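You operate a simulated robot arm through the tools that you are given. There is no shell and no other tool. Be economical: measure what you need, move in short steps, check, and stop when the job is done.

Carry out the task below with a simulated two-armed robot. There is one attempt and no reset: what you move stays moved.

TASK
Put one of the nozzle blocks from the gauging bench top in the grey kit tray there. Put the black weight from the air bench top on the bay 2 spot on the sorter five bench. Open the sorter six wide drawer, fetch the black computer mouse from the inside of the sorter six wide drawer and set it on the upper deck of the packing trolley and shut the drawer again. Put the steel pail from the gauging bench top on the packing bench top. Take the cap off the bottle labelled "rinse aid" on the gauging bench top and lay it down there. Put one of the foam pads from the gauging bench top on the white log card. Do these in any order. Set down upright: steel pail.

Only the result counts: the job must be done as asked and must still hold three seconds after the hand-in. Knocking over, shifting, dropping, spilling or breaking anything else fails it. Lids that push on must go on centred and level and be pressed home; caps that screw on are set level and turned clockwise until they are tight.

THE ROBOT
Two 7-joint arms with three-finger grippers on one trunk, on a base that drives. Base frame: it is fixed to the floor where the robot stands at the start and does not move with it; the origin is under the middle of the robot, x ahead of it, y to its left, z up; the surface under the hand at the start is at about z = 0.8. Lengths are in m, angles in rad, forces in N, time in s.
The left shoulder is at the start at [0.034, 0.154, 1.028], the right one opposite. With the tool pointing down near the work surface each hand reaches from about 0.22 to 0.62 m from the robot's upright axis, wherever it stands, measured 20 degrees to its own side. Places, roughly: bay 2 spot on the sorter five bench (23x23 cm) [7.06, -3.1, 0.66]; black computer mouse (6x10x4 cm) [2.7, -3, 0.8]; black weight [4, -5, 1]; blue bottle, yellow bottle [2, -0.25, 1]; foam pad (7x5x3 cm) [2, -0.2, 0.8]; kit tray [0.75, -0.25, 0.75]; nozzle block [0.75, -0.25, 0.75]; packing bench top [-0.4, 1.4, 0.7]; sorter six wide drawer [2.9, -3, 0.8]; steel pail [2.25, -0.25, 0.75]; upper deck of the packing trolley [1.6, 1.3, 0.7]; white log card [2, 0, 0.75]. Payload 2.69 kg a hand.
The tool frame of a hand sits at the grasp point between the pads (the TCP): z along the fingers, y along the line on which they close. The tips reach 0.029 m beyond it. Largest opening 0.12 m; the body of the gripper starts 0.078 m behind the TCP.
Orientation is that of the tool frame in the base frame, as a unit quaternion [x, y, z, w]. With the fingers straight down and closing along the base's y, the tool's x points along the base's -x, its y along +y and its z along -z.

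THE INTERFACE
- The arms move only by the tool drive_tool. It takes "left_targets", "right_targets" or both (then of equal length, played together; a hand with none holds still); each is a list that holds one entry, the list of rows, each a list of 7 numbers: the shift along the tool's x, y, z in m, then the turn, a rotation vector about the tool's x, y, z in rad, then the opening, from 0 (shut) to 1 (fully open). In form: [[[tx, ty, tz, wx, wy, wz, fingers], ...]]. A call has 1 to 10 rows; each row is the pose to reach, as a shift and turn from the pose commanded when the call began, along the tool's axes at that moment. A row lasts 0.2 s, in which the tool goes at most 0.05 m and 0.15 rad; a call with a longer step from one row to the next is refused whole, and so is a gripper value outside its range. A pose out of reach is approached as far as the arm can. The call stops where the force on the tool passes 40 N (or 10 N more than at its start, if that is more) or the arm is blocked; 0.2 s more then pass. The fingers move at their own pace and stop on an object; they squeeze with about 36 N. The grip force told is the motor's: it shows also when the fingers shut on nothing. Time passes only in rows, and 0.2 s behind the last, so rows that repeat a pose let the fingers close. It gives the time, the measured TCP pose, the force on the tool (base axes), the opening and the grip force at its end, in the units of the frame above (readings bear some noise), with the torque about the TCP (base axes, N m) and any sound that the robot's microphone picked up.
- Cameras (640 x 400 px; columns grow to the right, rows downward): "scene" is now at [0.1377, -0.0309, 1.2163]; the picture's right is [-0.32, -0.95, 0.00], its down [-0.27, 0.09, -0.96] and it looks along [0.91, -0.31, -0.29] (base axes); focal length 250 px, centre (320, 200). "left" rides on the left gripper at [0.063, 0, -0.104] in its tool frame; the picture's right is [-0.01, 1.00, 0.00], its down [-0.83, 0.00, -0.56] and it looks along [-0.56, 0.00, 0.83] (tool axes); focal length 275 px, centre (320, 200). "right" rides on the right gripper at [0.063, 0, -0.104] in its tool frame; the picture's right is [0.00, 1.00, 0.00], its down [-0.83, 0.00, -0.56] and it looks along [-0.56, 0.00, 0.83] (tool axes); focal length 275 px, centre (320, 200). There is no depth. A picture from a camera that has moved, and an enlarged one, comes with that camera's place and axes in the base frame and with its lens. The place of the scene camera against the robot may be out by one fixed shift of up to 0.018 m in any direction.
- get_image(camera): a new picture of that camera. It takes no simulated time.
- lift_body(by): slides the trunk up (or, below 0, down) by that many m; the arms and the scene camera ride with it, the base frame stays. It gives what a move gives, with no picture.
- base_move(legs): drives the robot by 1 to 6 legs, each [ahead, left, turn to the left] in m, m and rad, along the robot's own axes; the way and the turn of a leg run together, so that a leg with both is an arc; at most 1.5 m and 3.142 rad a leg. The arms and the cameras ride along, it lands a little off, and it stops where it bumps. It gives what a move gives.
- turn_head(pan, tilt): turns the head with the scene camera to pan (to the left, within 1.396 rad either way) and tilt (down, from -0.506 to 1.204), counted from straight ahead of the robot. It gives what a move gives.
- zoom(camera, box): a new picture of the part [left, top, right, bottom] of that camera's present view, enlarged. It takes no simulated time.
- sign_off(): hands the job in; it is judged then, once.

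Go step by step. Nothing tells you exact positions but the pictures and the camera data: compare them with the known pose of the tool, close in by small moves and look again before you grip or let go. The budget is 196 turns and 192 pictures, counting those below and the enlarged ones. Unless the task says otherwise, let go and move clear before handing in, and close with one line.

The tools are called after "Emit:" as name(argument=value, ...) on one line, values as JSON. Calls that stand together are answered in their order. drive_tool: Moves the arms, as the interface text tells. Its arguments: {"type":"object","properties":{"left_targets":{"type":"array"},"right_targets":{"type":"array"}},"required":[]} The other tools are called the same way: lift_body (by) slides the trunk up or down; base_move (legs) drives the base; turn_head (pan, tilt) turns the head that bears the scene camera; get_image (camera) takes a picture; zoom (camera, box) takes an enlarged picture of a part of a camera's view; sign_off () hands the job in.

At the start:

```text
time_s: 0.0
left_tool_pos: [0.3398, 0.0473, 1.0836]
left_orientation: [-0.001, 1.0, 0.0, 0.001]
left_contact_force: [0.0, -0.3, 0.1]
left_moment: [-0.02, 0.0, 0.01]
left_width: 0.1202
left_gripper_force: 0.0
right_tool_pos: [0.2809, -0.1992, 1.1297]
right_orientation: [0.0, 1.0, 0.0, 0.0]
right_contact_force: [-0.3, 0.2, -0.5]
right_moment: [0.0, 0.02, 0.0]
right_width: 0.1199
right_gripper_force: 0.1
trunk travel left (down, up): [-0.393, 0.045]
robot x, y, heading: [0.0019, -0.0028, 0.005]
head pan, tilt: [-0.325, 0.293]
```

scene: 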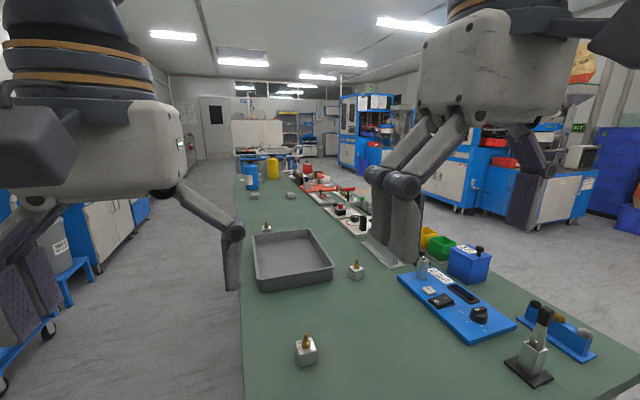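
right: 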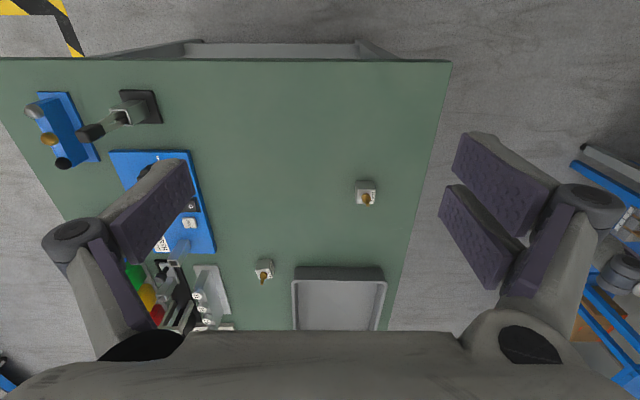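
left: 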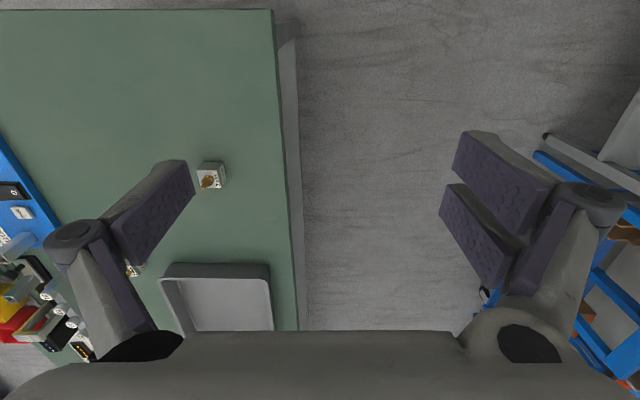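

The near nozzle block is at about (0.49, -0.12), and the kit tray is beyond it at about (0.85, -0.18). I'll zoom in on the near and far parts of the bench first.

Emit:
zoom(camera="scene", box=[220, 140, 380, 240])

Emit:
zoom(camera="scene", box=[230, 220, 390, 370])

Emit:
zoom(camera="right", box=[240, 160, 400, 290])

```text
4.00 times, centred on (300, 190) of scene
camera zoom: at [0.1377, -0.0309, 1.2163], right [-0.32, -0.95, 0.0], down [-0.27, 0.09, -0.96], along [0.91, -0.31, -0.29], focal length 999 px, centre (400, 240)
```

zoom: 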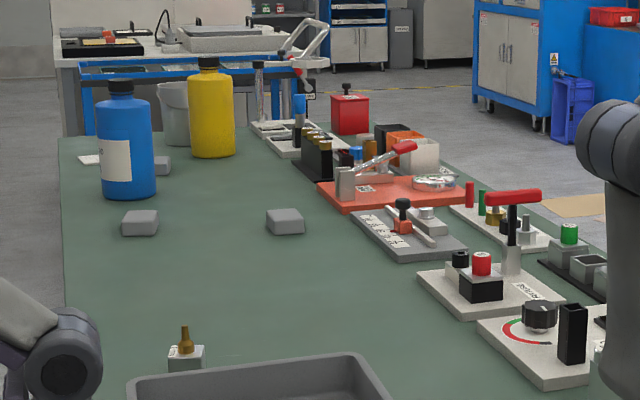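

```text
2.67 times, centred on (310, 295) of scene
camera zoom: at [0.1377, -0.0309, 1.2163], right [-0.32, -0.95, 0.0], down [-0.27, 0.09, -0.96], along [0.91, -0.31, -0.29], focal length 666 px, centre (347, -53)
```

zoom: 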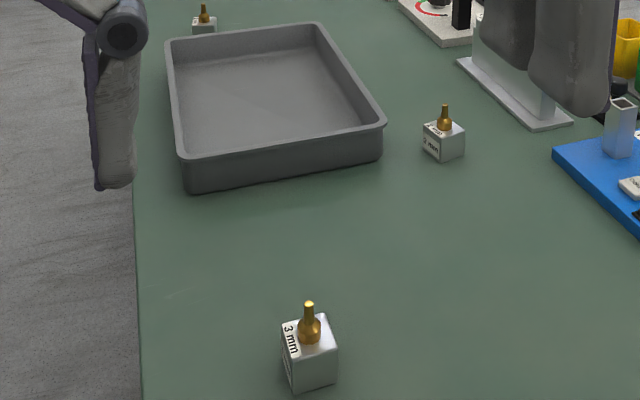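

```text
3.08 times, centred on (320, 225) of right
camera zoom: at [0.2158, -0.1996, 1.2343], right [0.0, 1.0, 0.0], down [0.83, 0.0, 0.56], along [0.56, 0.0, -0.83], focal length 847 px, centre (320, 123)
```

zoom: 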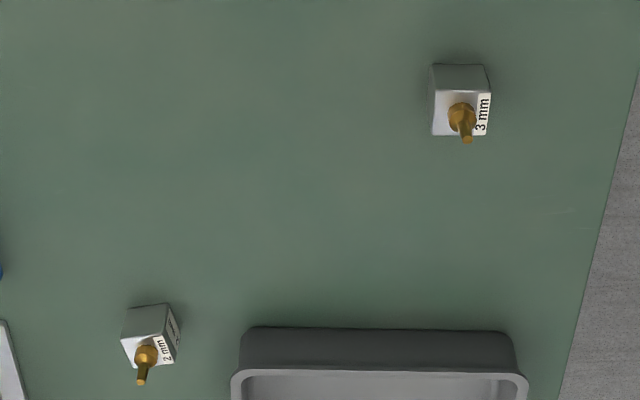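

The block is nearly square to my hand. I'll move the right hand above it and look again.

Emit:
drive_tool(right_targets=[[[-0.033, 0.012, 0.03, 0, 0, 0, 1], [-0.067, 0.023, 0.06, 0, 0, 0, 1], [-0.1, 0.035, 0.09, 0, 0, 0, 1], [-0.133, 0.047, 0.12, 0, 0, 0, 1], [-0.167, 0.058, 0.15, 0, 0, 0, 1], [-0.2, 0.07, 0.18, 0, 0, 0, 1]]])

Emit:
get_image(camera="right")

Emit:
get_image(camera="scene")

```text
time_s: 1.4
left_tool_pos: [0.3408, 0.0495, 1.0817]
left_orientation: [-0.001, 1.0, -0.001, 0.0]
left_contact_force: [0.3, -0.2, 0.6]
left_moment: [-0.01, 0.04, -0.02]
left_width: 0.1199
left_gripper_force: 0.1
right_tool_pos: [0.4797, -0.1278, 0.948]
right_orientation: [0.0, 1.0, 0.0, 0.001]
right_contact_force: [-0.2, 0.0, 0.3]
right_moment: [0.0, -0.03, 0.01]
right_width: 0.1199
right_gripper_force: 0.0
trunk travel left (down, up): [-0.393, 0.045]
robot x, y, heading: [0.0003, -0.0014, 0.0]
head pan, tilt: [-0.325, 0.293]
```

```text
185 pictures are left
camera right: at [0.4159, -0.1284, 1.0533], right [0.0, 1.0, 0.0], down [0.83, 0.0, 0.56], along [0.56, 0.0, -0.83], focal length 275 px, centre (320, 200)
```

right: 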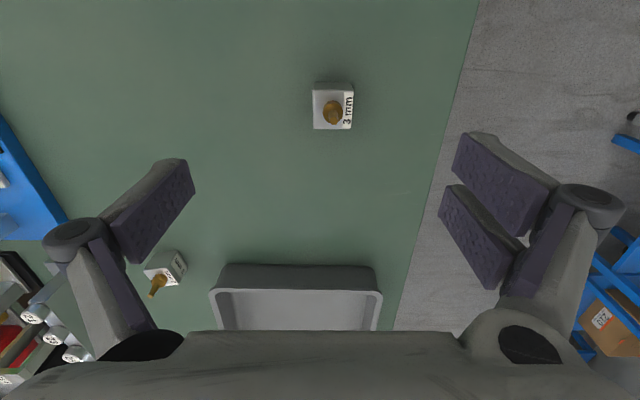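

```text
184 pictures are left
camera scene: at [0.1384, -0.0306, 1.2162], right [-0.32, -0.95, 0.0], down [-0.27, 0.09, -0.96], along [0.91, -0.31, -0.29], focal length 250 px, centre (320, 200)
```

scene: 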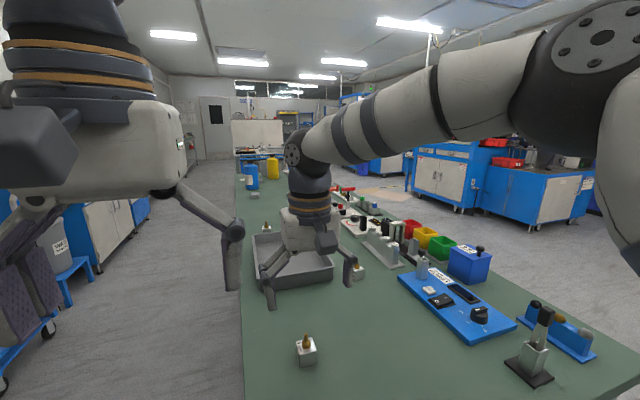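

The block's top centre triangulates to about (0.471, -0.121, 0.85). I'll come down part way and check.

Emit:
drive_tool(right_targets=[[[0.004, 0.004, 0.04, 0, 0, 0, 1], [0.008, 0.007, 0.075, 0, 0, 0, 1]]])

Emit:
get_image(camera="right")

Emit:
zoom(camera="scene", box=[220, 220, 420, 380])

```text
time_s: 2.0
left_tool_pos: [0.3407, 0.0498, 1.0831]
left_orientation: [-0.001, 1.0, 0.0, 0.001]
left_contact_force: [0.2, -0.1, 0.6]
left_moment: [-0.02, 0.0, -0.01]
left_width: 0.12
left_gripper_force: 0.0
right_tool_pos: [0.4708, -0.1219, 0.8705]
right_orientation: [0.0, 1.0, 0.0, -0.001]
right_contact_force: [0.1, 0.6, 0.2]
right_moment: [-0.01, 0.01, -0.02]
right_width: 0.1197
right_gripper_force: 0.2
trunk travel left (down, up): [-0.393, 0.045]
robot x, y, heading: [0.0017, 0.0016, -0.0]
head pan, tilt: [-0.325, 0.293]
```

```text
183 pictures are left
camera right: at [0.4073, -0.1229, 0.9763], right [0.0, 1.0, 0.0], down [0.83, 0.0, 0.56], along [0.56, 0.0, -0.83], focal length 275 px, centre (320, 200)
```

right: 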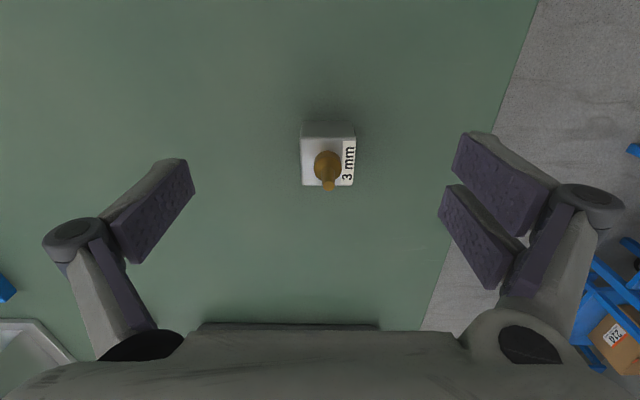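

```text
2.50 times, centred on (320, 300) of scene
camera zoom: at [0.1377, -0.0309, 1.2163], right [-0.32, -0.95, 0.0], down [-0.27, 0.09, -0.96], along [0.91, -0.31, -0.29], focal length 624 px, centre (320, -50)
```

zoom: 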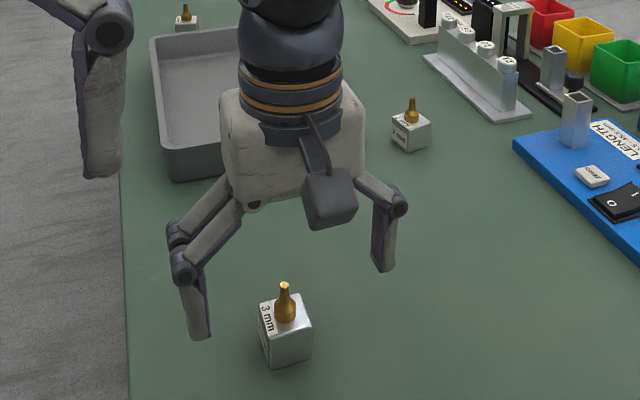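

The hand is over the block, whose top is at z ≈ 0.853. Next I lower it and close the fingers.

Emit:
drive_tool(right_targets=[[[0, 0.003, 0.027, 0, 0, 0, 1]]])

Emit:
get_image(camera="right")

Emit:
zoom(camera="scene", box=[260, 280, 380, 370])

```text
time_s: 2.4
left_tool_pos: [0.3416, 0.0487, 1.0821]
left_orientation: [0.0, 1.0, -0.001, 0.0]
left_contact_force: [-0.1, 0.4, -0.7]
left_moment: [-0.01, 0.02, -0.02]
left_width: 0.1199
left_gripper_force: 0.1
right_tool_pos: [0.4711, -0.1184, 0.8426]
right_orientation: [0.0, 1.0, 0.0, 0.001]
right_contact_force: [-0.8, -0.3, -0.2]
right_moment: [0.01, 0.03, 0.01]
right_width: 0.1199
right_gripper_force: 0.1
trunk travel left (down, up): [-0.393, 0.045]
robot x, y, heading: [0.0007, 0.0002, -0.001]
head pan, tilt: [-0.325, 0.293]
```

```text
181 pictures are left
camera right: at [0.4068, -0.1193, 0.9483], right [0.0, 1.0, 0.0], down [0.83, 0.0, 0.56], along [0.56, 0.0, -0.83], focal length 275 px, centre (320, 200)
```

right: 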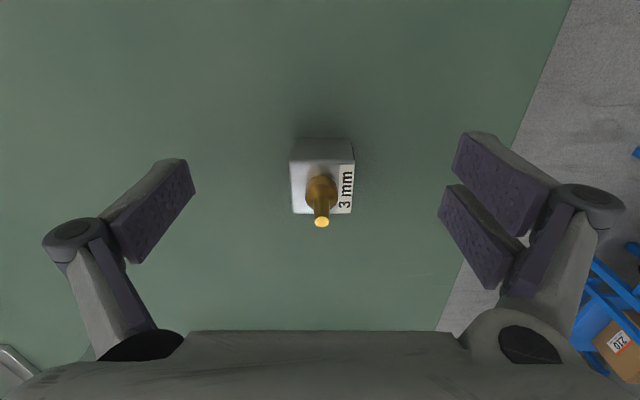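

```text
4.44 times, centred on (320, 325) of scene
camera zoom: at [0.1381, -0.0307, 1.2162], right [-0.32, -0.95, 0.0], down [-0.27, 0.09, -0.96], along [0.91, -0.31, -0.29], focal length 1110 px, centre (320, -356)
```

zoom: 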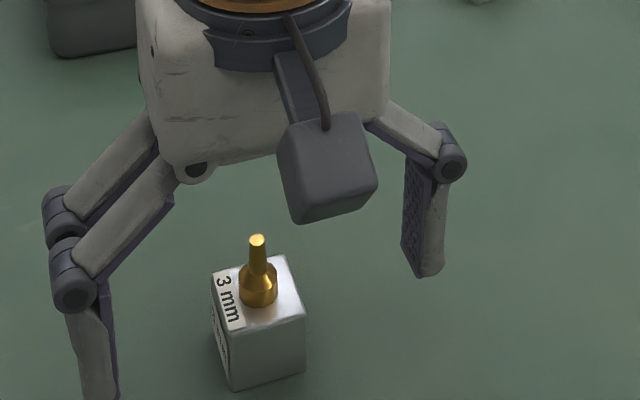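

The top of the block sits right at TCP level, so I go about 12 mm lower and close.

Emit:
drive_tool(right_targets=[[[0, 0, 0.012, 0, 0, 0, 1], [0, 0, 0.012, 0, 0, 0, 0.15], [0, 0, 0.012, 0, 0, 0, 0], [0, 0, 0.012, 0, 0, 0, 0]]])

Emit:
zoom(camera="scene", box=[260, 280, 380, 370])

```text
time_s: 3.4
left_tool_pos: [0.3397, 0.0485, 1.0833]
left_orientation: [-0.001, 1.0, 0.0, 0.001]
left_contact_force: [0.3, 0.4, 0.1]
left_moment: [0.03, 0.03, -0.06]
left_width: 0.1202
left_gripper_force: 0.0
right_tool_pos: [0.4711, -0.1187, 0.8329]
right_orientation: [0.001, 1.0, 0.0, 0.0]
right_contact_force: [-0.2, -1.0, 0.2]
right_moment: [0.03, -0.02, 0.02]
right_width: 0.0313
right_gripper_force: 35.8
trunk travel left (down, up): [-0.393, 0.045]
robot x, y, heading: [0.0042, -0.0022, 0.003]
head pan, tilt: [-0.325, 0.293]
```

```text
4.44 times, centred on (320, 325) of scene
camera zoom: at [0.1376, -0.0309, 1.2164], right [-0.32, -0.95, 0.0], down [-0.27, 0.09, -0.96], along [0.91, -0.31, -0.29], focal length 1110 px, centre (320, -356)
```

zoom: 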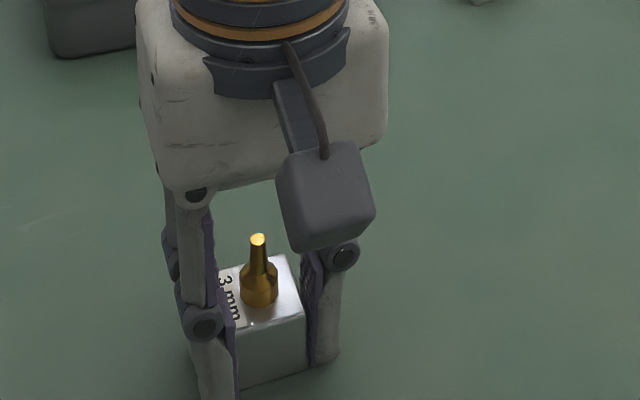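

The block is gripped (width 31 mm). I'll lift it, pull it in, and drive to the bench's left side so I can face the tray.

Emit:
drive_tool(right_targets=[[[0, 0, -0.04, 0, 0, 0, 0], [0, 0, -0.09, 0, 0, 0, 0], [0, 0, -0.14, 0, 0, 0, 0], [0.03, 0, -0.18, 0, 0, 0, 0], [0.06, 0, -0.22, 0, 0, 0, 0], [0.1, 0, -0.23, 0, 0, 0, 0]]])

Emit:
turn_head(pan=0.6, tilt=0.5)

Emit:
get_image(camera="scene")

```text
time_s: 4.8
left_tool_pos: [0.3402, 0.048, 1.083]
left_orientation: [-0.001, 1.0, 0.0, 0.0]
left_contact_force: [-0.6, -0.4, 0.1]
left_moment: [-0.04, -0.04, 0.03]
left_width: 0.12
left_gripper_force: 0.0
right_tool_pos: [0.368, -0.1178, 1.0677]
right_orientation: [0.001, 1.0, -0.001, 0.001]
right_contact_force: [-0.4, -0.3, -2.4]
right_moment: [0.03, 0.0, 0.01]
right_width: 0.0312
right_gripper_force: 35.5
trunk travel left (down, up): [-0.393, 0.045]
robot x, y, heading: [0.0039, -0.0039, -0.005]
head pan, tilt: [-0.325, 0.293]
```

```text
time_s: 6.0
left_tool_pos: [0.3401, 0.0482, 1.0835]
left_orientation: [0.0, 1.0, 0.0, 0.001]
left_contact_force: [-0.2, 0.9, -0.1]
left_moment: [0.0, -0.03, -0.01]
left_width: 0.12
left_gripper_force: 0.2
right_tool_pos: [0.3696, -0.1163, 1.068]
right_orientation: [0.001, 1.0, -0.001, 0.0]
right_contact_force: [0.0, 0.4, -0.5]
right_moment: [-0.02, 0.0, -0.02]
right_width: 0.0309
right_gripper_force: 35.6
trunk travel left (down, up): [-0.393, 0.045]
robot x, y, heading: [-0.003, 0.001, -0.003]
head pan, tilt: [0.6, 0.499]
```

```text
178 pictures are left
camera scene: at [0.1243, 0.0502, 1.1973], right [0.56, -0.83, 0.0], down [-0.4, -0.27, -0.88], along [0.72, 0.5, -0.48], focal length 250 px, centre (320, 200)
```

scene: 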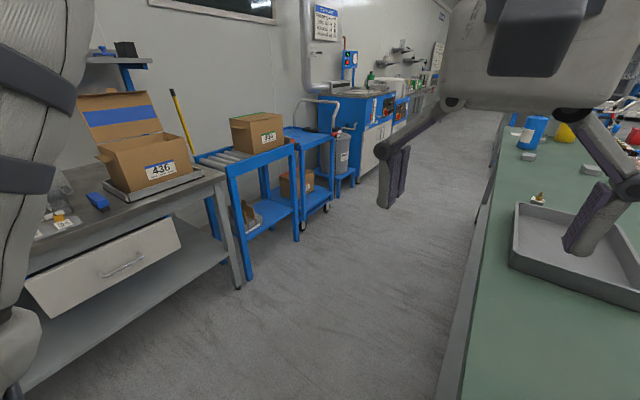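

The aisle from y≈0 to y≈1.08 is clear. I'll drive left, then ahead, then turn to face the bench.

Emit:
base_move(legs=[[0, 0.42, 0], [1.0, 0, 0], [0, 0, -1.571]])

Emit:
turn_head(pan=0, tilt=0.6)

Emit:
get_image(camera="scene")

Emit:
get_image(camera="right")

```text
time_s: 18.3
left_tool_pos: [1.0962, 0.0925, 1.0832]
left_orientation: [0.675, 0.738, 0.0, 0.001]
left_contact_force: [-0.3, -0.3, 0.7]
left_moment: [-0.01, 0.02, 0.03]
left_width: 0.1201
left_gripper_force: 0.0
right_tool_pos: [0.9319, 0.0489, 1.066]
right_orientation: [0.675, 0.738, 0.0, -0.001]
right_contact_force: [-0.2, 0.9, -1.7]
right_moment: [0.0, 0.02, 0.0]
right_width: 0.0313
right_gripper_force: 36.3
trunk travel left (down, up): [-0.393, 0.045]
robot x, y, heading: [1.0162, 0.4273, -1.484]
head pan, tilt: [0.6, 0.499]
```

```text
time_s: 19.3
left_tool_pos: [1.0959, 0.0914, 1.0837]
left_orientation: [0.675, 0.738, 0.0, 0.001]
left_contact_force: [0.2, 0.6, -0.6]
left_moment: [0.01, 0.03, -0.04]
left_width: 0.12
left_gripper_force: 0.0
right_tool_pos: [0.9333, 0.0486, 1.0663]
right_orientation: [0.675, 0.738, 0.0, 0.0]
right_contact_force: [0.2, -1.1, -1.5]
right_moment: [-0.03, 0.0, 0.03]
right_width: 0.0314
right_gripper_force: 36.1
trunk travel left (down, up): [-0.393, 0.045]
robot x, y, heading: [1.0196, 0.428, -1.478]
head pan, tilt: [0.0, 0.6]
```

```text
177 pictures are left
camera scene: at [1.0274, 0.2865, 1.1882], right [-1.0, -0.09, 0.0], down [-0.05, 0.56, -0.83], along [0.07, -0.82, -0.56], focal length 250 px, centre (320, 200)
```

scene: 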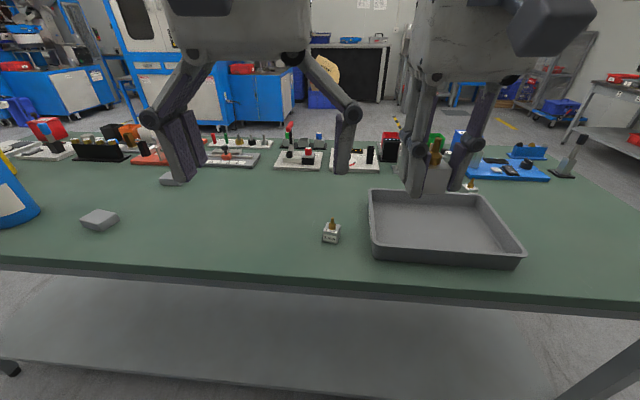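

```text
176 pictures are left
camera right: at [0.9258, 0.1111, 1.1713], right [1.0, 0.09, 0.0], down [0.08, -0.83, 0.56], along [0.05, -0.55, -0.83], focal length 275 px, centre (320, 200)
```

right: 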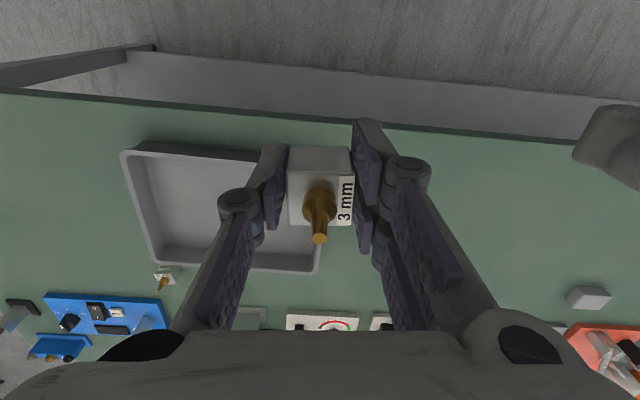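

The tray covers about x 0.70–0.96, y -0.05 to -0.30. I'll carry the block to (0.84, -0.12) over it and come down part way.

Emit:
drive_tool(right_targets=[[[-0.04, -0.026, 0, 0, 0, 0, 0], [-0.08, -0.053, 0, 0, 0, 0, 0], [-0.12, -0.08, 0, 0, 0, 0, 0], [-0.16, -0.106, 0, 0, 0, 0, 0], [-0.16, -0.106, 0.05, 0, 0, 0, 0], [-0.16, -0.106, 0.1, 0, 0, 0, 0], [-0.16, -0.106, 0.15, 0, 0, 0, 0], [-0.16, -0.106, 0.18, 0, 0, 0, 0]]])

Emit:
get_image(camera="scene")

Emit:
get_image(camera="right")

```text
time_s: 21.1
left_tool_pos: [1.0945, 0.0915, 1.0836]
left_orientation: [0.675, 0.738, 0.0, 0.0]
left_contact_force: [0.4, 0.0, -0.1]
left_moment: [0.0, 0.0, -0.01]
left_width: 0.12
left_gripper_force: 0.1
right_tool_pos: [0.8432, -0.1194, 0.8852]
right_orientation: [0.675, 0.738, 0.0, 0.0]
right_contact_force: [-0.9, -0.1, 0.2]
right_moment: [0.02, -0.03, 0.01]
right_width: 0.0311
right_gripper_force: 35.6
trunk travel left (down, up): [-0.393, 0.045]
robot x, y, heading: [1.0156, 0.4228, -1.481]
head pan, tilt: [0.0, 0.6]
```

```text
175 pictures are left
camera scene: at [1.0273, 0.2861, 1.1881], right [-1.0, -0.09, 0.0], down [-0.05, 0.56, -0.82], along [0.07, -0.82, -0.57], focal length 250 px, centre (320, 200)
```

scene: 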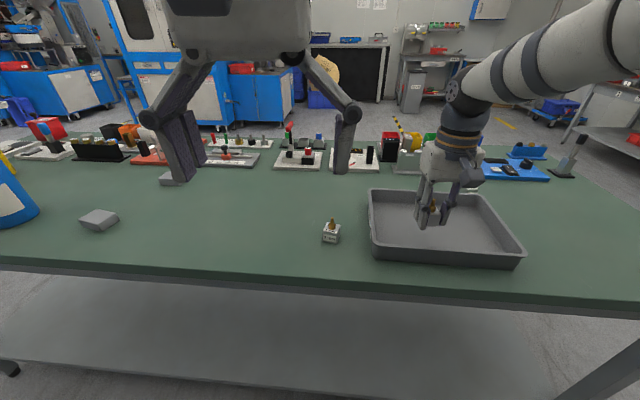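

```text
174 pictures are left
camera right: at [0.8366, -0.0571, 0.9891], right [1.0, 0.09, 0.0], down [0.08, -0.83, 0.56], along [0.05, -0.55, -0.83], focal length 275 px, centre (320, 200)
```

right: 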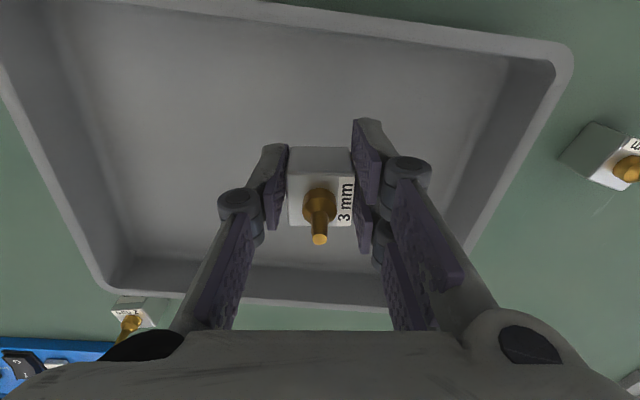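

The block is well inside the tray, so I lower it to the tray floor.

Emit:
drive_tool(right_targets=[[[0.01, -0.005, 0.025, 0, 0, 0, 0], [0.01, -0.005, 0.04, 0, 0, 0, 0], [0.01, -0.005, 0.048, 0, 0, 0, 0]]])

Emit:
get_image(camera="right")

Emit:
zoom(camera="scene", box=[350, 170, 530, 280])

```text
time_s: 21.9
left_tool_pos: [1.0956, 0.0928, 1.0842]
left_orientation: [0.676, 0.737, -0.001, 0.0]
left_contact_force: [-0.6, 0.1, -0.1]
left_moment: [0.03, 0.0, 0.0]
left_width: 0.1198
left_gripper_force: 0.1
right_tool_pos: [0.8373, -0.1111, 0.8393]
right_orientation: [0.675, 0.738, -0.002, 0.001]
right_contact_force: [-1.1, -0.9, 7.6]
right_moment: [-0.21, 0.01, -0.02]
right_width: 0.0313
right_gripper_force: 35.9
trunk travel left (down, up): [-0.393, 0.045]
robot x, y, heading: [1.0213, 0.4281, -1.482]
head pan, tilt: [0.0, 0.6]
```

```text
173 pictures are left
camera right: at [0.83, -0.0473, 0.9441], right [1.0, 0.09, 0.0], down [0.08, -0.83, 0.56], along [0.05, -0.56, -0.83], focal length 275 px, centre (320, 200)
```

right: 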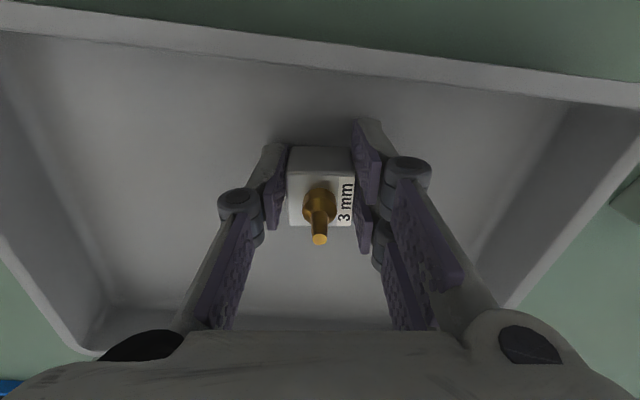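

```text
3.56 times, centred on (440, 225) of scene
camera zoom: at [1.0275, 0.2873, 1.1886], right [-1.0, -0.09, 0.0], down [-0.05, 0.56, -0.83], along [0.07, -0.82, -0.56], focal length 888 px, centre (-107, 111)
```

zoom: 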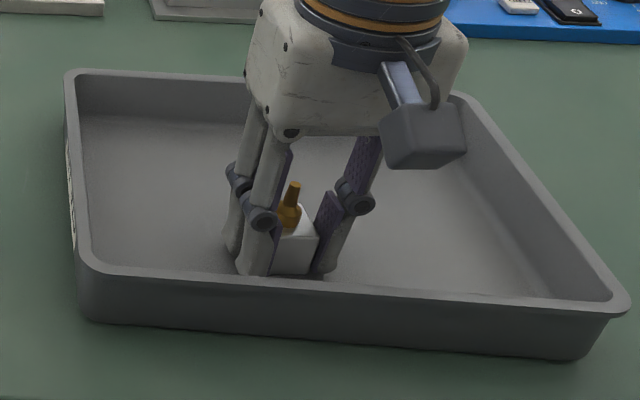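

The block is resting on the tray floor (7.6 N of contact). I'll open part way and lift clear.

Emit:
drive_tool(right_targets=[[[0, 0, 0, 0, 0, 0, 0.5], [0, 0, 0, 0, 0, 0, 0.55], [0, 0, -0.04, 0, 0, 0, 0.55], [0, 0, -0.09, 0, 0, 0, 0.55], [0, 0, -0.14, 0, 0, 0, 0.55], [0.05, 0, -0.14, 0, 0, 0, 0.55], [0.1, 0, -0.16, 0, 0, 0, 0.8], [0.12, 0, -0.2, 0, 0, 0, 1]]])

Emit:
get_image(camera="right")

Emit:
turn_head(pan=0.9, tilt=0.4)

Emit:
get_image(camera="scene")

```text
refused: row 7 steps farther than a row can; nothing moved
```

```text
171 pictures are left
camera right: at [0.83, -0.0473, 0.9441], right [1.0, 0.09, 0.0], down [0.08, -0.83, 0.56], along [0.05, -0.56, -0.83], focal length 275 px, centre (320, 200)
```

right: 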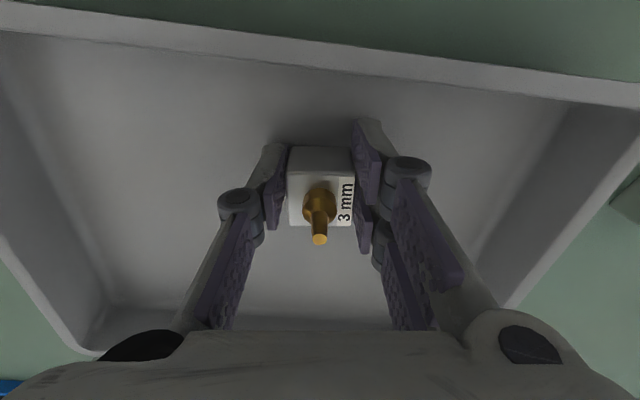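

```text
time_s: 23.1
left_tool_pos: [1.0957, 0.0936, 1.0841]
left_orientation: [0.675, 0.738, -0.002, 0.0]
left_contact_force: [-0.3, 0.2, -0.8]
left_moment: [-0.02, -0.02, -0.01]
left_width: 0.1202
left_gripper_force: 0.2
right_tool_pos: [0.8376, -0.1107, 0.8389]
right_orientation: [0.675, 0.738, -0.001, 0.001]
right_contact_force: [-0.9, -5.5, 19.6]
right_moment: [-0.48, -0.01, -0.03]
right_width: 0.0312
right_gripper_force: 35.7
trunk travel left (down, up): [-0.393, 0.045]
robot x, y, heading: [1.0201, 0.4253, -1.482]
head pan, tilt: [0.901, 0.4]
```

```text
170 pictures are left
camera scene: at [1.0971, 0.3245, 1.2066], right [-0.55, -0.84, 0.0], down [-0.33, 0.21, -0.92], along [0.77, -0.51, -0.39], focal length 250 px, centre (320, 200)
```

scene: 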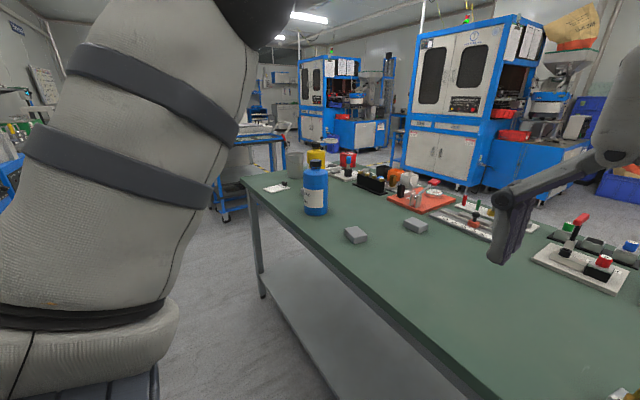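

That call was refused because one step was too long. I'll release again with shorter steps.

Emit:
drive_tool(right_targets=[[[0, 0, -0.001, 0, 0, 0, 0.5], [0, 0, -0.001, 0, 0, 0, 0.55], [0, 0, -0.04, 0, 0, 0, 0.55], [0, 0, -0.085, 0, 0, 0, 0.55], [0, 0, -0.13, 0, 0, 0, 0.55], [0.04, 0, -0.14, 0, 0, 0, 0.55], [0.08, 0, -0.16, 0, 0, 0, 0.8], [0.11, 0, -0.19, 0, 0, 0, 1], [0.13, 0, -0.22, 0, 0, 0, 1]]])

Emit:
zoom(camera="right", box=[120, 100, 440, 300])

Emit:
zoom(camera="scene", box=[240, 140, 440, 260])

```text
time_s: 25.1
left_tool_pos: [1.0947, 0.0922, 1.0836]
left_orientation: [0.675, 0.738, -0.001, 0.001]
left_contact_force: [0.0, 0.0, 0.0]
left_moment: [0.0, 0.0, -0.01]
left_width: 0.1199
left_gripper_force: 0.2
right_tool_pos: [0.8224, 0.0206, 1.0598]
right_orientation: [0.675, 0.738, 0.0, 0.001]
right_contact_force: [0.8, -0.5, -0.3]
right_moment: [-0.02, -0.01, -0.01]
right_width: 0.1199
right_gripper_force: 0.1
trunk travel left (down, up): [-0.393, 0.045]
robot x, y, heading: [1.0165, 0.429, -1.483]
head pan, tilt: [0.901, 0.4]
```

```text
2.00 times, centred on (280, 200) of right
camera zoom: at [0.8164, 0.0828, 1.1649], right [1.0, 0.09, 0.0], down [0.08, -0.83, 0.56], along [0.05, -0.55, -0.83], focal length 551 px, centre (400, 200)
```

zoom: 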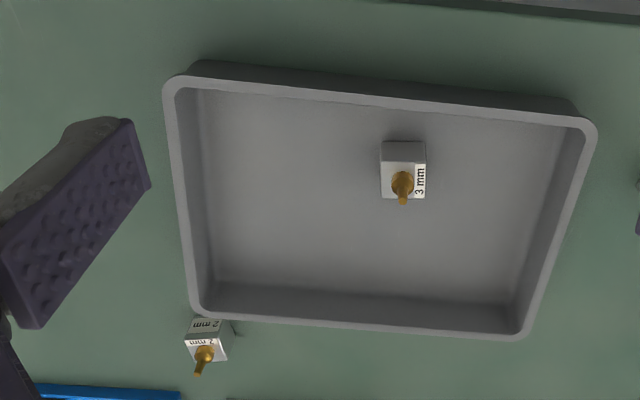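

```text
3.20 times, centred on (340, 200) of scene
camera zoom: at [1.0966, 0.3239, 1.2065], right [-0.55, -0.84, 0.0], down [-0.32, 0.21, -0.92], along [0.77, -0.51, -0.39], focal length 799 px, centre (256, 200)
```

zoom: 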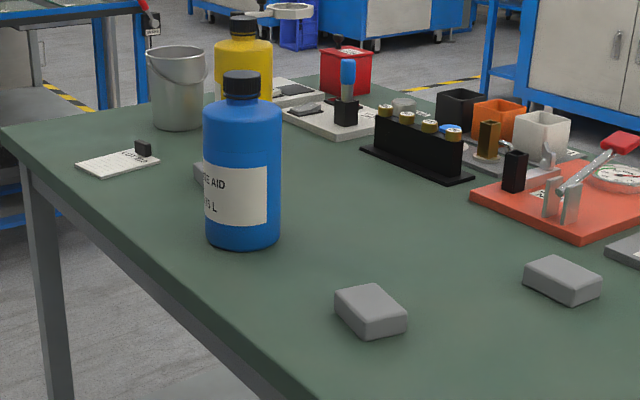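

The block is in the tray. The blue bottle looks like "RINSE AID", and one foam pad sits close to the white card. I'll drive along the bench to about x = 2.0.

Emit:
base_move(legs=[[0, 0, -0.088], [0, 0.97, 0], [0.06, 0, 0]])

Emit:
turn_head(pan=0, tilt=0.65)

Emit:
get_image(camera="scene")

Emit:
get_image(camera="right")

Emit:
get_image(camera="left")

```text
time_s: 34.0
left_tool_pos: [2.0358, 0.0179, 1.083]
left_orientation: [0.712, 0.703, 0.0, 0.0]
left_contact_force: [0.6, -0.4, -0.2]
left_moment: [0.05, 0.0, -0.01]
left_width: 0.12
left_gripper_force: 0.0
right_tool_pos: [1.7584, -0.0264, 1.0603]
right_orientation: [0.712, 0.703, 0.0, 0.0]
right_contact_force: [0.2, 0.4, 0.2]
right_moment: [0.06, 0.0, 0.0]
right_width: 0.12
right_gripper_force: 0.0
trunk travel left (down, up): [-0.393, 0.045]
robot x, y, heading: [1.9918, 0.3584, -1.582]
head pan, tilt: [0.901, 0.4]
```

```text
time_s: 35.2
left_tool_pos: [2.036, 0.0195, 1.0826]
left_orientation: [0.712, 0.702, -0.001, 0.0]
left_contact_force: [0.8, 0.9, -0.3]
left_moment: [0.0, 0.01, 0.03]
left_width: 0.1199
left_gripper_force: 0.0
right_tool_pos: [1.7592, -0.0245, 1.0591]
right_orientation: [0.712, 0.703, 0.0, 0.0]
right_contact_force: [-0.2, 0.1, -0.4]
right_moment: [0.03, 0.01, 0.04]
right_width: 0.12
right_gripper_force: 0.0
trunk travel left (down, up): [-0.393, 0.045]
robot x, y, heading: [1.9949, 0.3583, -1.584]
head pan, tilt: [0.0, 0.649]
```

```text
167 pictures are left
camera scene: at [1.9883, 0.2211, 1.1839], right [-1.0, 0.01, 0.0], down [0.01, 0.6, -0.8], along [-0.01, -0.8, -0.6], focal length 250 px, centre (320, 200)
```

scene: 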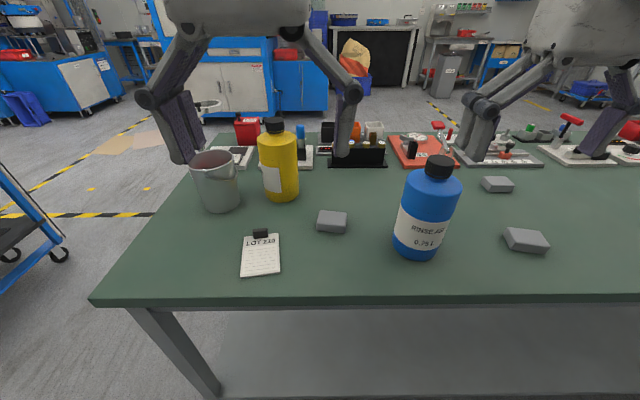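

```text
166 pictures are left
camera right: at [1.7583, 0.0375, 1.1644], right [1.0, -0.01, 0.0], down [-0.01, -0.83, 0.56], along [0.0, -0.56, -0.83], focal length 275 px, centre (320, 200)
```

right: 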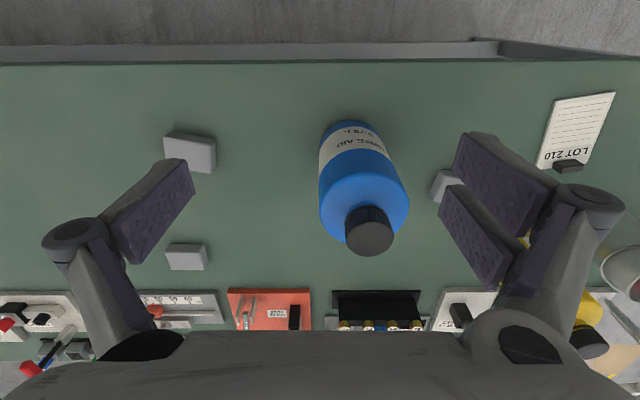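

```text
165 pictures are left
camera left: at [2.0369, 0.0823, 1.188], right [1.0, -0.02, 0.0], down [-0.01, -0.83, 0.56], along [-0.01, -0.56, -0.83], focal length 275 px, centre (320, 200)
```

left: 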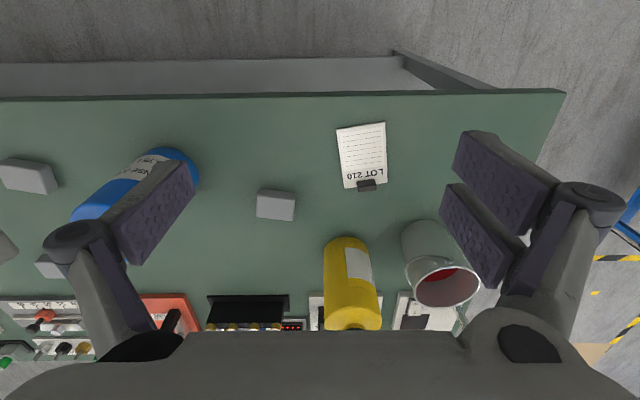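

The blue bottle reads "RINSE AID 0.75 L". The middle foam pad is at about (1.964, -0.16), and the card is at about (2.097, -0.095). I'll bring the left hand over the pad.

Emit:
drive_tool(left_targets=[[[-0.045, -0.018, 0, 0, 0, 0, 0.85], [-0.09, -0.035, 0, 0, 0, 0, 0.85], [-0.135, -0.053, 0, 0, 0, 0, 0.85], [-0.18, -0.07, 0, 0, 0, 0, 0.85], [-0.18, -0.07, 0.05, 0, 0, 0, 0.85], [-0.18, -0.07, 0.1, 0, 0, 0, 0.85], [-0.18, -0.07, 0.15, 0, 0, 0, 0.85]]])

Emit:
get_image(camera="left")

Emit:
zoom(camera="scene", box=[180, 110, 480, 300])

```text
time_s: 36.8
left_tool_pos: [1.9629, -0.1623, 0.936]
left_orientation: [0.711, 0.703, 0.0, 0.001]
left_contact_force: [0.2, -0.5, 0.5]
left_moment: [0.07, -0.04, 0.03]
left_width: 0.1018
left_gripper_force: 0.0
left hand out of reach, approached as far as the arm can: row 3, 4, 5, 6
right_tool_pos: [1.7593, -0.0265, 1.0574]
right_orientation: [0.711, 0.703, 0.002, -0.001]
right_contact_force: [0.1, 0.0, 1.1]
right_moment: [0.04, 0.01, 0.02]
right_width: 0.1202
right_gripper_force: 0.0
trunk travel left (down, up): [-0.393, 0.045]
robot x, y, heading: [1.9924, 0.3616, -1.584]
head pan, tilt: [0.0, 0.649]
```

```text
164 pictures are left
camera left: at [1.9635, -0.0989, 1.0404], right [1.0, -0.02, 0.0], down [-0.01, -0.83, 0.56], along [-0.01, -0.56, -0.83], focal length 275 px, centre (320, 200)
```

left: 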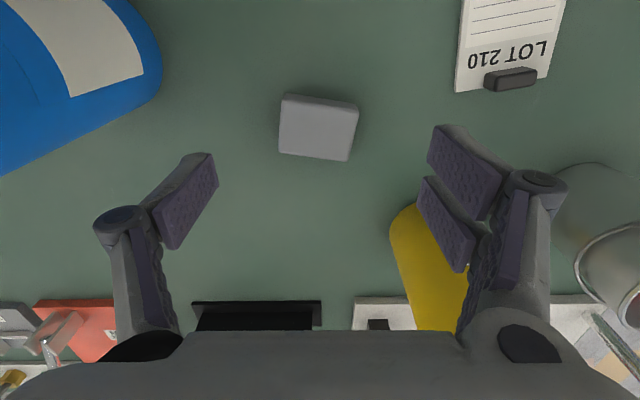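

```text
2.11 times, centred on (330, 205) of scene
camera zoom: at [1.9875, 0.2199, 1.1836], right [-1.0, 0.01, 0.0], down [0.01, 0.61, -0.8], along [-0.01, -0.8, -0.61], focal length 526 px, centre (299, 190)
```

zoom: 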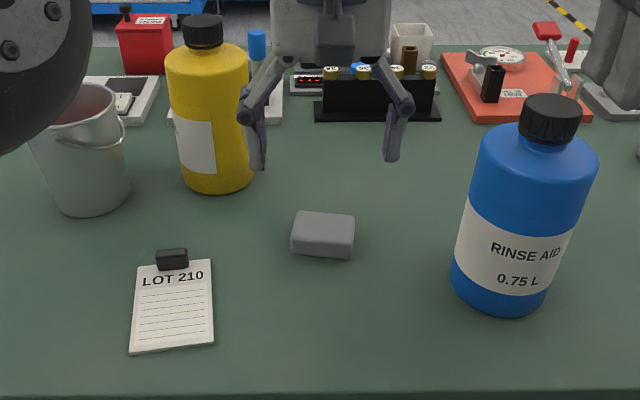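

The pad is turned about 6°. I'll match that angle, lower, and grip it.

Emit:
drive_tool(left_targets=[[[-0.006, 0, 0.045, 0, 0, 0.1, 0.85], [-0.006, 0, 0.08, 0, 0, 0.11, 0.85], [-0.006, 0, 0.099, 0, 0, 0.11, 0.85], [-0.006, 0, 0.099, 0, 0, 0.11, 0.4], [-0.006, 0, 0.099, 0, 0, 0.11, 0.3], [-0.006, 0, 0.099, 0, 0, 0.11, 0.3]]])

Emit:
get_image(camera="left")

```text
time_s: 38.2
left_tool_pos: [1.964, -0.1679, 0.8365]
left_orientation: [0.749, 0.663, 0.0, 0.0]
left_contact_force: [-1.1, -0.2, 1.4]
left_moment: [-0.05, 0.06, -0.01]
left_width: 0.0604
left_gripper_force: 36.0
right_tool_pos: [1.7592, -0.0259, 1.0592]
right_orientation: [0.712, 0.703, 0.0, -0.001]
right_contact_force: [0.0, 0.3, 0.5]
right_moment: [0.01, -0.01, 0.01]
right_width: 0.1201
right_gripper_force: 0.0
trunk travel left (down, up): [-0.393, 0.045]
robot x, y, heading: [1.9924, 0.3586, -1.583]
head pan, tilt: [0.0, 0.649]
```

```text
162 pictures are left
camera left: at [1.9709, -0.1052, 0.9412], right [0.99, -0.13, 0.0], down [-0.1, -0.82, 0.56], along [-0.07, -0.55, -0.83], focal length 275 px, centre (320, 200)
```

left: 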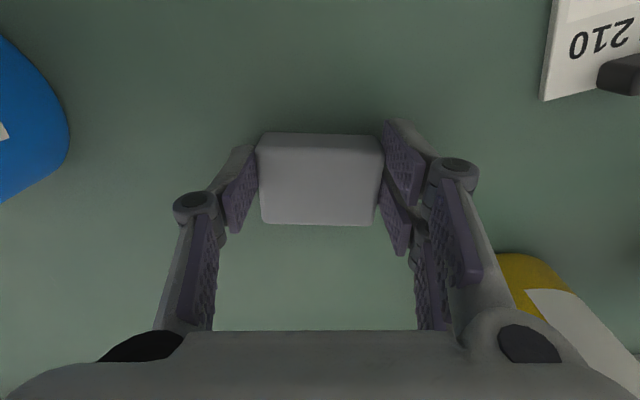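

The pad is gripped (60 mm). I'll lift it and carry it to just above the card.

Emit:
drive_tool(left_targets=[[[0, 0, -0.045, 0, 0, 0, 0.3], [0, 0, -0.085, 0, 0, 0, 0.3], [0.035, 0.03, -0.085, 0, 0, -0.06, 0.3], [0.06, 0.07, -0.085, 0, 0, -0.12, 0.3], [0.08, 0.1, -0.085, 0, 0, -0.18, 0.3], [0.0916, 0.122, -0.075, 0, 0, -0.24, 0.3], [0.0916, 0.122, -0.06, 0, 0, -0.24, 0.3]]])

Emit:
get_image(camera="left")

Emit:
zoom(camera="scene", box=[150, 150, 390, 310])

```text
time_s: 39.8
left_tool_pos: [2.0956, -0.0925, 0.8936]
left_orientation: [0.664, 0.748, 0.0, 0.0]
left_contact_force: [0.6, 0.3, 0.4]
left_moment: [0.01, 0.0, 0.0]
left_width: 0.0606
left_gripper_force: 35.8
right_tool_pos: [1.7594, -0.0254, 1.0587]
right_orientation: [0.711, 0.703, 0.0, 0.0]
right_contact_force: [-0.2, -0.1, 0.1]
right_moment: [-0.01, -0.01, -0.04]
right_width: 0.1201
right_gripper_force: 0.0
trunk travel left (down, up): [-0.393, 0.045]
robot x, y, heading: [1.9901, 0.3574, -1.582]
head pan, tilt: [0.0, 0.649]
```

```text
161 pictures are left
camera left: at [2.0888, -0.0294, 0.9982], right [0.99, 0.11, 0.0], down [0.1, -0.83, 0.56], along [0.06, -0.55, -0.83], focal length 275 px, centre (320, 200)
```

left: 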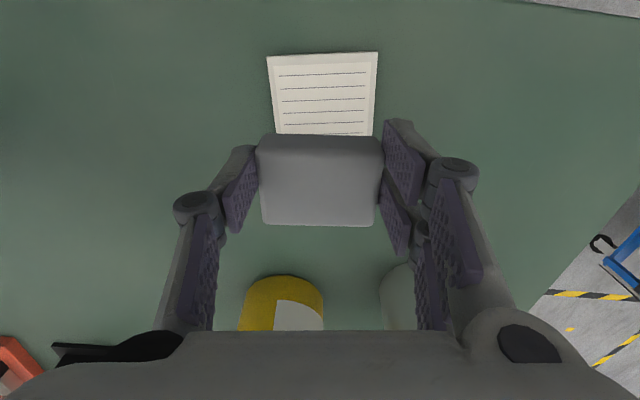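

```text
2.50 times, centred on (270, 230) of scene
camera zoom: at [1.9881, 0.2209, 1.1838], right [-1.0, 0.01, 0.0], down [0.01, 0.6, -0.8], along [-0.01, -0.8, -0.6], focal length 624 px, centre (445, 125)
```

zoom: 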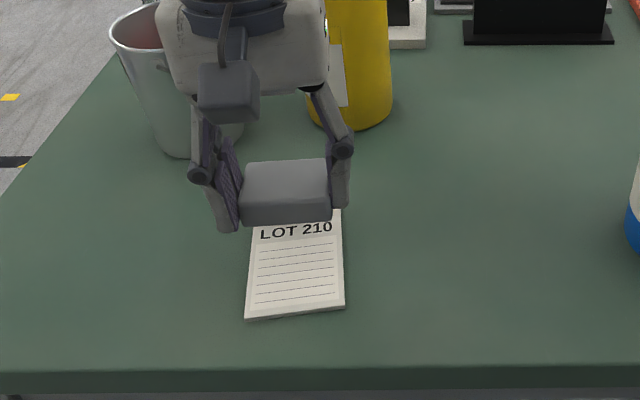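

The pad is lined up with the card. I'll lower it onto the card, shifted slightly away from the clip.

Emit:
drive_tool(left_targets=[[[0.005, 0, 0.035, 0, 0, 0, 0.3], [0.005, 0, 0.05, 0, 0, 0, 0.3], [0.005, 0, 0.056, 0, 0, 0, 0.3]]])

Emit:
zoom(camera="scene", box=[190, 190, 330, 290])

```text
time_s: 40.6
left_tool_pos: [2.097, -0.0855, 0.8425]
left_orientation: [0.664, 0.748, -0.003, 0.002]
left_contact_force: [-0.1, 3.5, 22.1]
left_moment: [0.02, 0.05, -0.03]
left_width: 0.0606
left_gripper_force: 36.4
right_tool_pos: [1.758, -0.0235, 1.0594]
right_orientation: [0.711, 0.703, -0.001, 0.001]
right_contact_force: [0.0, 0.1, 0.1]
right_moment: [-0.02, -0.02, 0.01]
right_width: 0.1198
right_gripper_force: 0.1
trunk travel left (down, up): [-0.393, 0.045]
robot x, y, heading: [1.9916, 0.3561, -1.586]
head pan, tilt: [0.0, 0.649]
```

```text
4.00 times, centred on (260, 240) of scene
camera zoom: at [1.9881, 0.223, 1.1847], right [-1.0, 0.01, 0.0], down [0.01, 0.6, -0.8], along [-0.01, -0.8, -0.6], focal length 999 px, centre (560, 40)
```

zoom: 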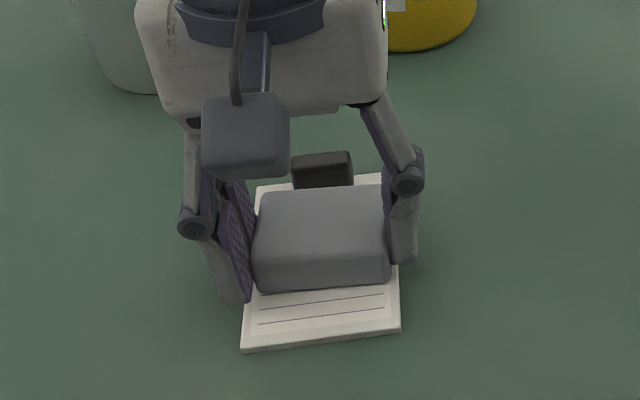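

The pad is resting on the card. I'll release it and lift straight up.

Emit:
drive_tool(left_targets=[[[0, 0, -0.006, 0, 0, 0, 0.7], [0, 0, -0.006, 0, 0, 0, 0.75], [0, 0, -0.03, 0, 0, 0, 0.75], [0, 0, -0.07, 0, 0, 0, 0.75], [0, 0, -0.11, 0, 0, 0, 0.75], [0, 0, -0.15, 0, 0, 0.06, 0.9], [0.03, 0.03, -0.18, 0, 0, 0.12, 1]]])

Emit:
get_image(camera="scene")

Emit:
get_image(camera="left")

Emit:
zoom(camera="right", box=[240, 80, 480, 280])

```text
refused: row 7 steps farther than a row can; nothing moved
```

```text
158 pictures are left
camera scene: at [1.9881, 0.223, 1.1847], right [-1.0, 0.01, 0.0], down [0.01, 0.6, -0.8], along [-0.01, -0.8, -0.6], focal length 250 px, centre (320, 200)
```

scene: 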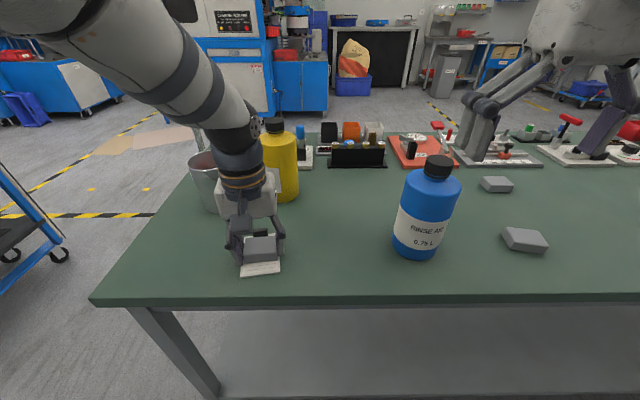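

```text
157 pictures are left
camera left: at [2.0889, -0.0227, 0.945], right [0.99, 0.11, 0.0], down [0.1, -0.82, 0.56], along [0.06, -0.56, -0.83], focal length 275 px, centre (320, 200)
```

left: 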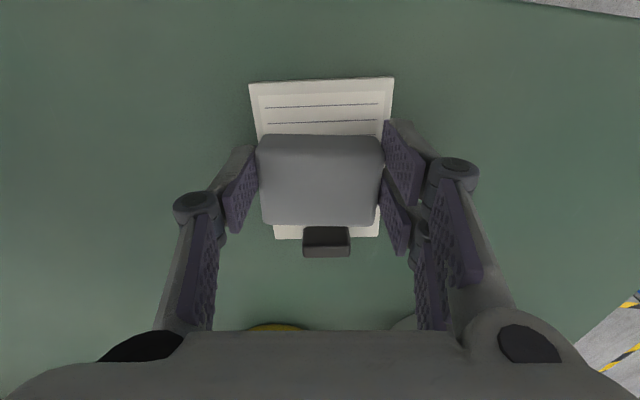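

```text
2.00 times, centred on (360, 180) of right
camera zoom: at [1.7582, 0.0395, 1.1659], right [1.0, -0.01, 0.0], down [-0.01, -0.83, 0.56], along [0.0, -0.56, -0.83], focal length 551 px, centre (240, 240)
```

zoom: 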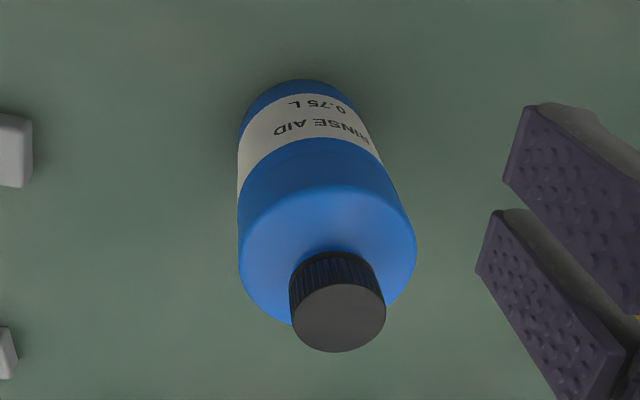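

The refused call moved nothing, so the pad is still held on the card. I'll release it again with legal steps.

Emit:
drive_tool(left_targets=[[[0, 0, -0.006, 0, 0, 0, 0.7], [0, 0, -0.006, 0, 0, 0, 0.75], [0, 0, -0.03, 0, 0, 0, 0.75], [0, 0, -0.07, 0, 0, 0, 0.75], [0, 0, -0.11, 0, 0, 0, 0.75], [0, 0, -0.15, 0, 0, 0.06, 0.9], [0.02, 0.02, -0.18, 0, 0, 0.12, 1], [0.05, 0.04, -0.21, 0, 0, 0.12, 1], [0.08, 0.06, -0.24, 0, 0, 0.12, 1]]])

Emit:
get_image(camera="left")

```text
time_s: 42.6
left_tool_pos: [2.147, 0.0042, 1.0793]
left_orientation: [0.707, 0.707, -0.001, 0.002]
left_contact_force: [0.6, 0.3, -0.7]
left_moment: [0.02, 0.01, -0.01]
left_width: 0.1201
left_gripper_force: 0.1
right_tool_pos: [1.758, -0.0241, 1.0602]
right_orientation: [0.712, 0.703, 0.0, 0.0]
right_contact_force: [-0.3, 0.3, -0.2]
right_moment: [0.02, -0.01, -0.01]
right_width: 0.12
right_gripper_force: 0.1
trunk travel left (down, up): [-0.393, 0.045]
robot x, y, heading: [1.9916, 0.3588, -1.588]
head pan, tilt: [0.0, 0.649]
```

```text
155 pictures are left
camera left: at [2.1471, 0.0673, 1.1843], right [1.0, -0.01, 0.0], down [0.0, -0.83, 0.56], along [0.0, -0.56, -0.83], focal length 275 px, centre (320, 200)
```

left: 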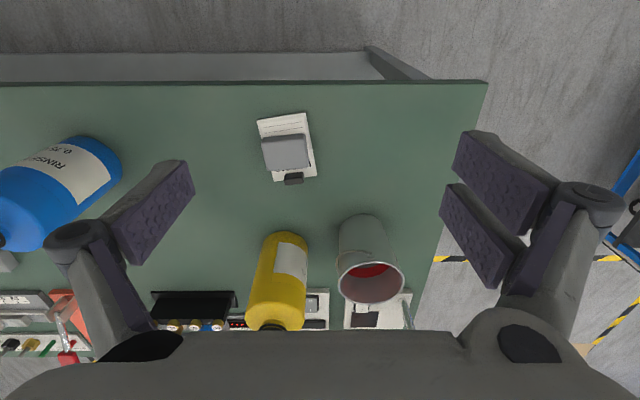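

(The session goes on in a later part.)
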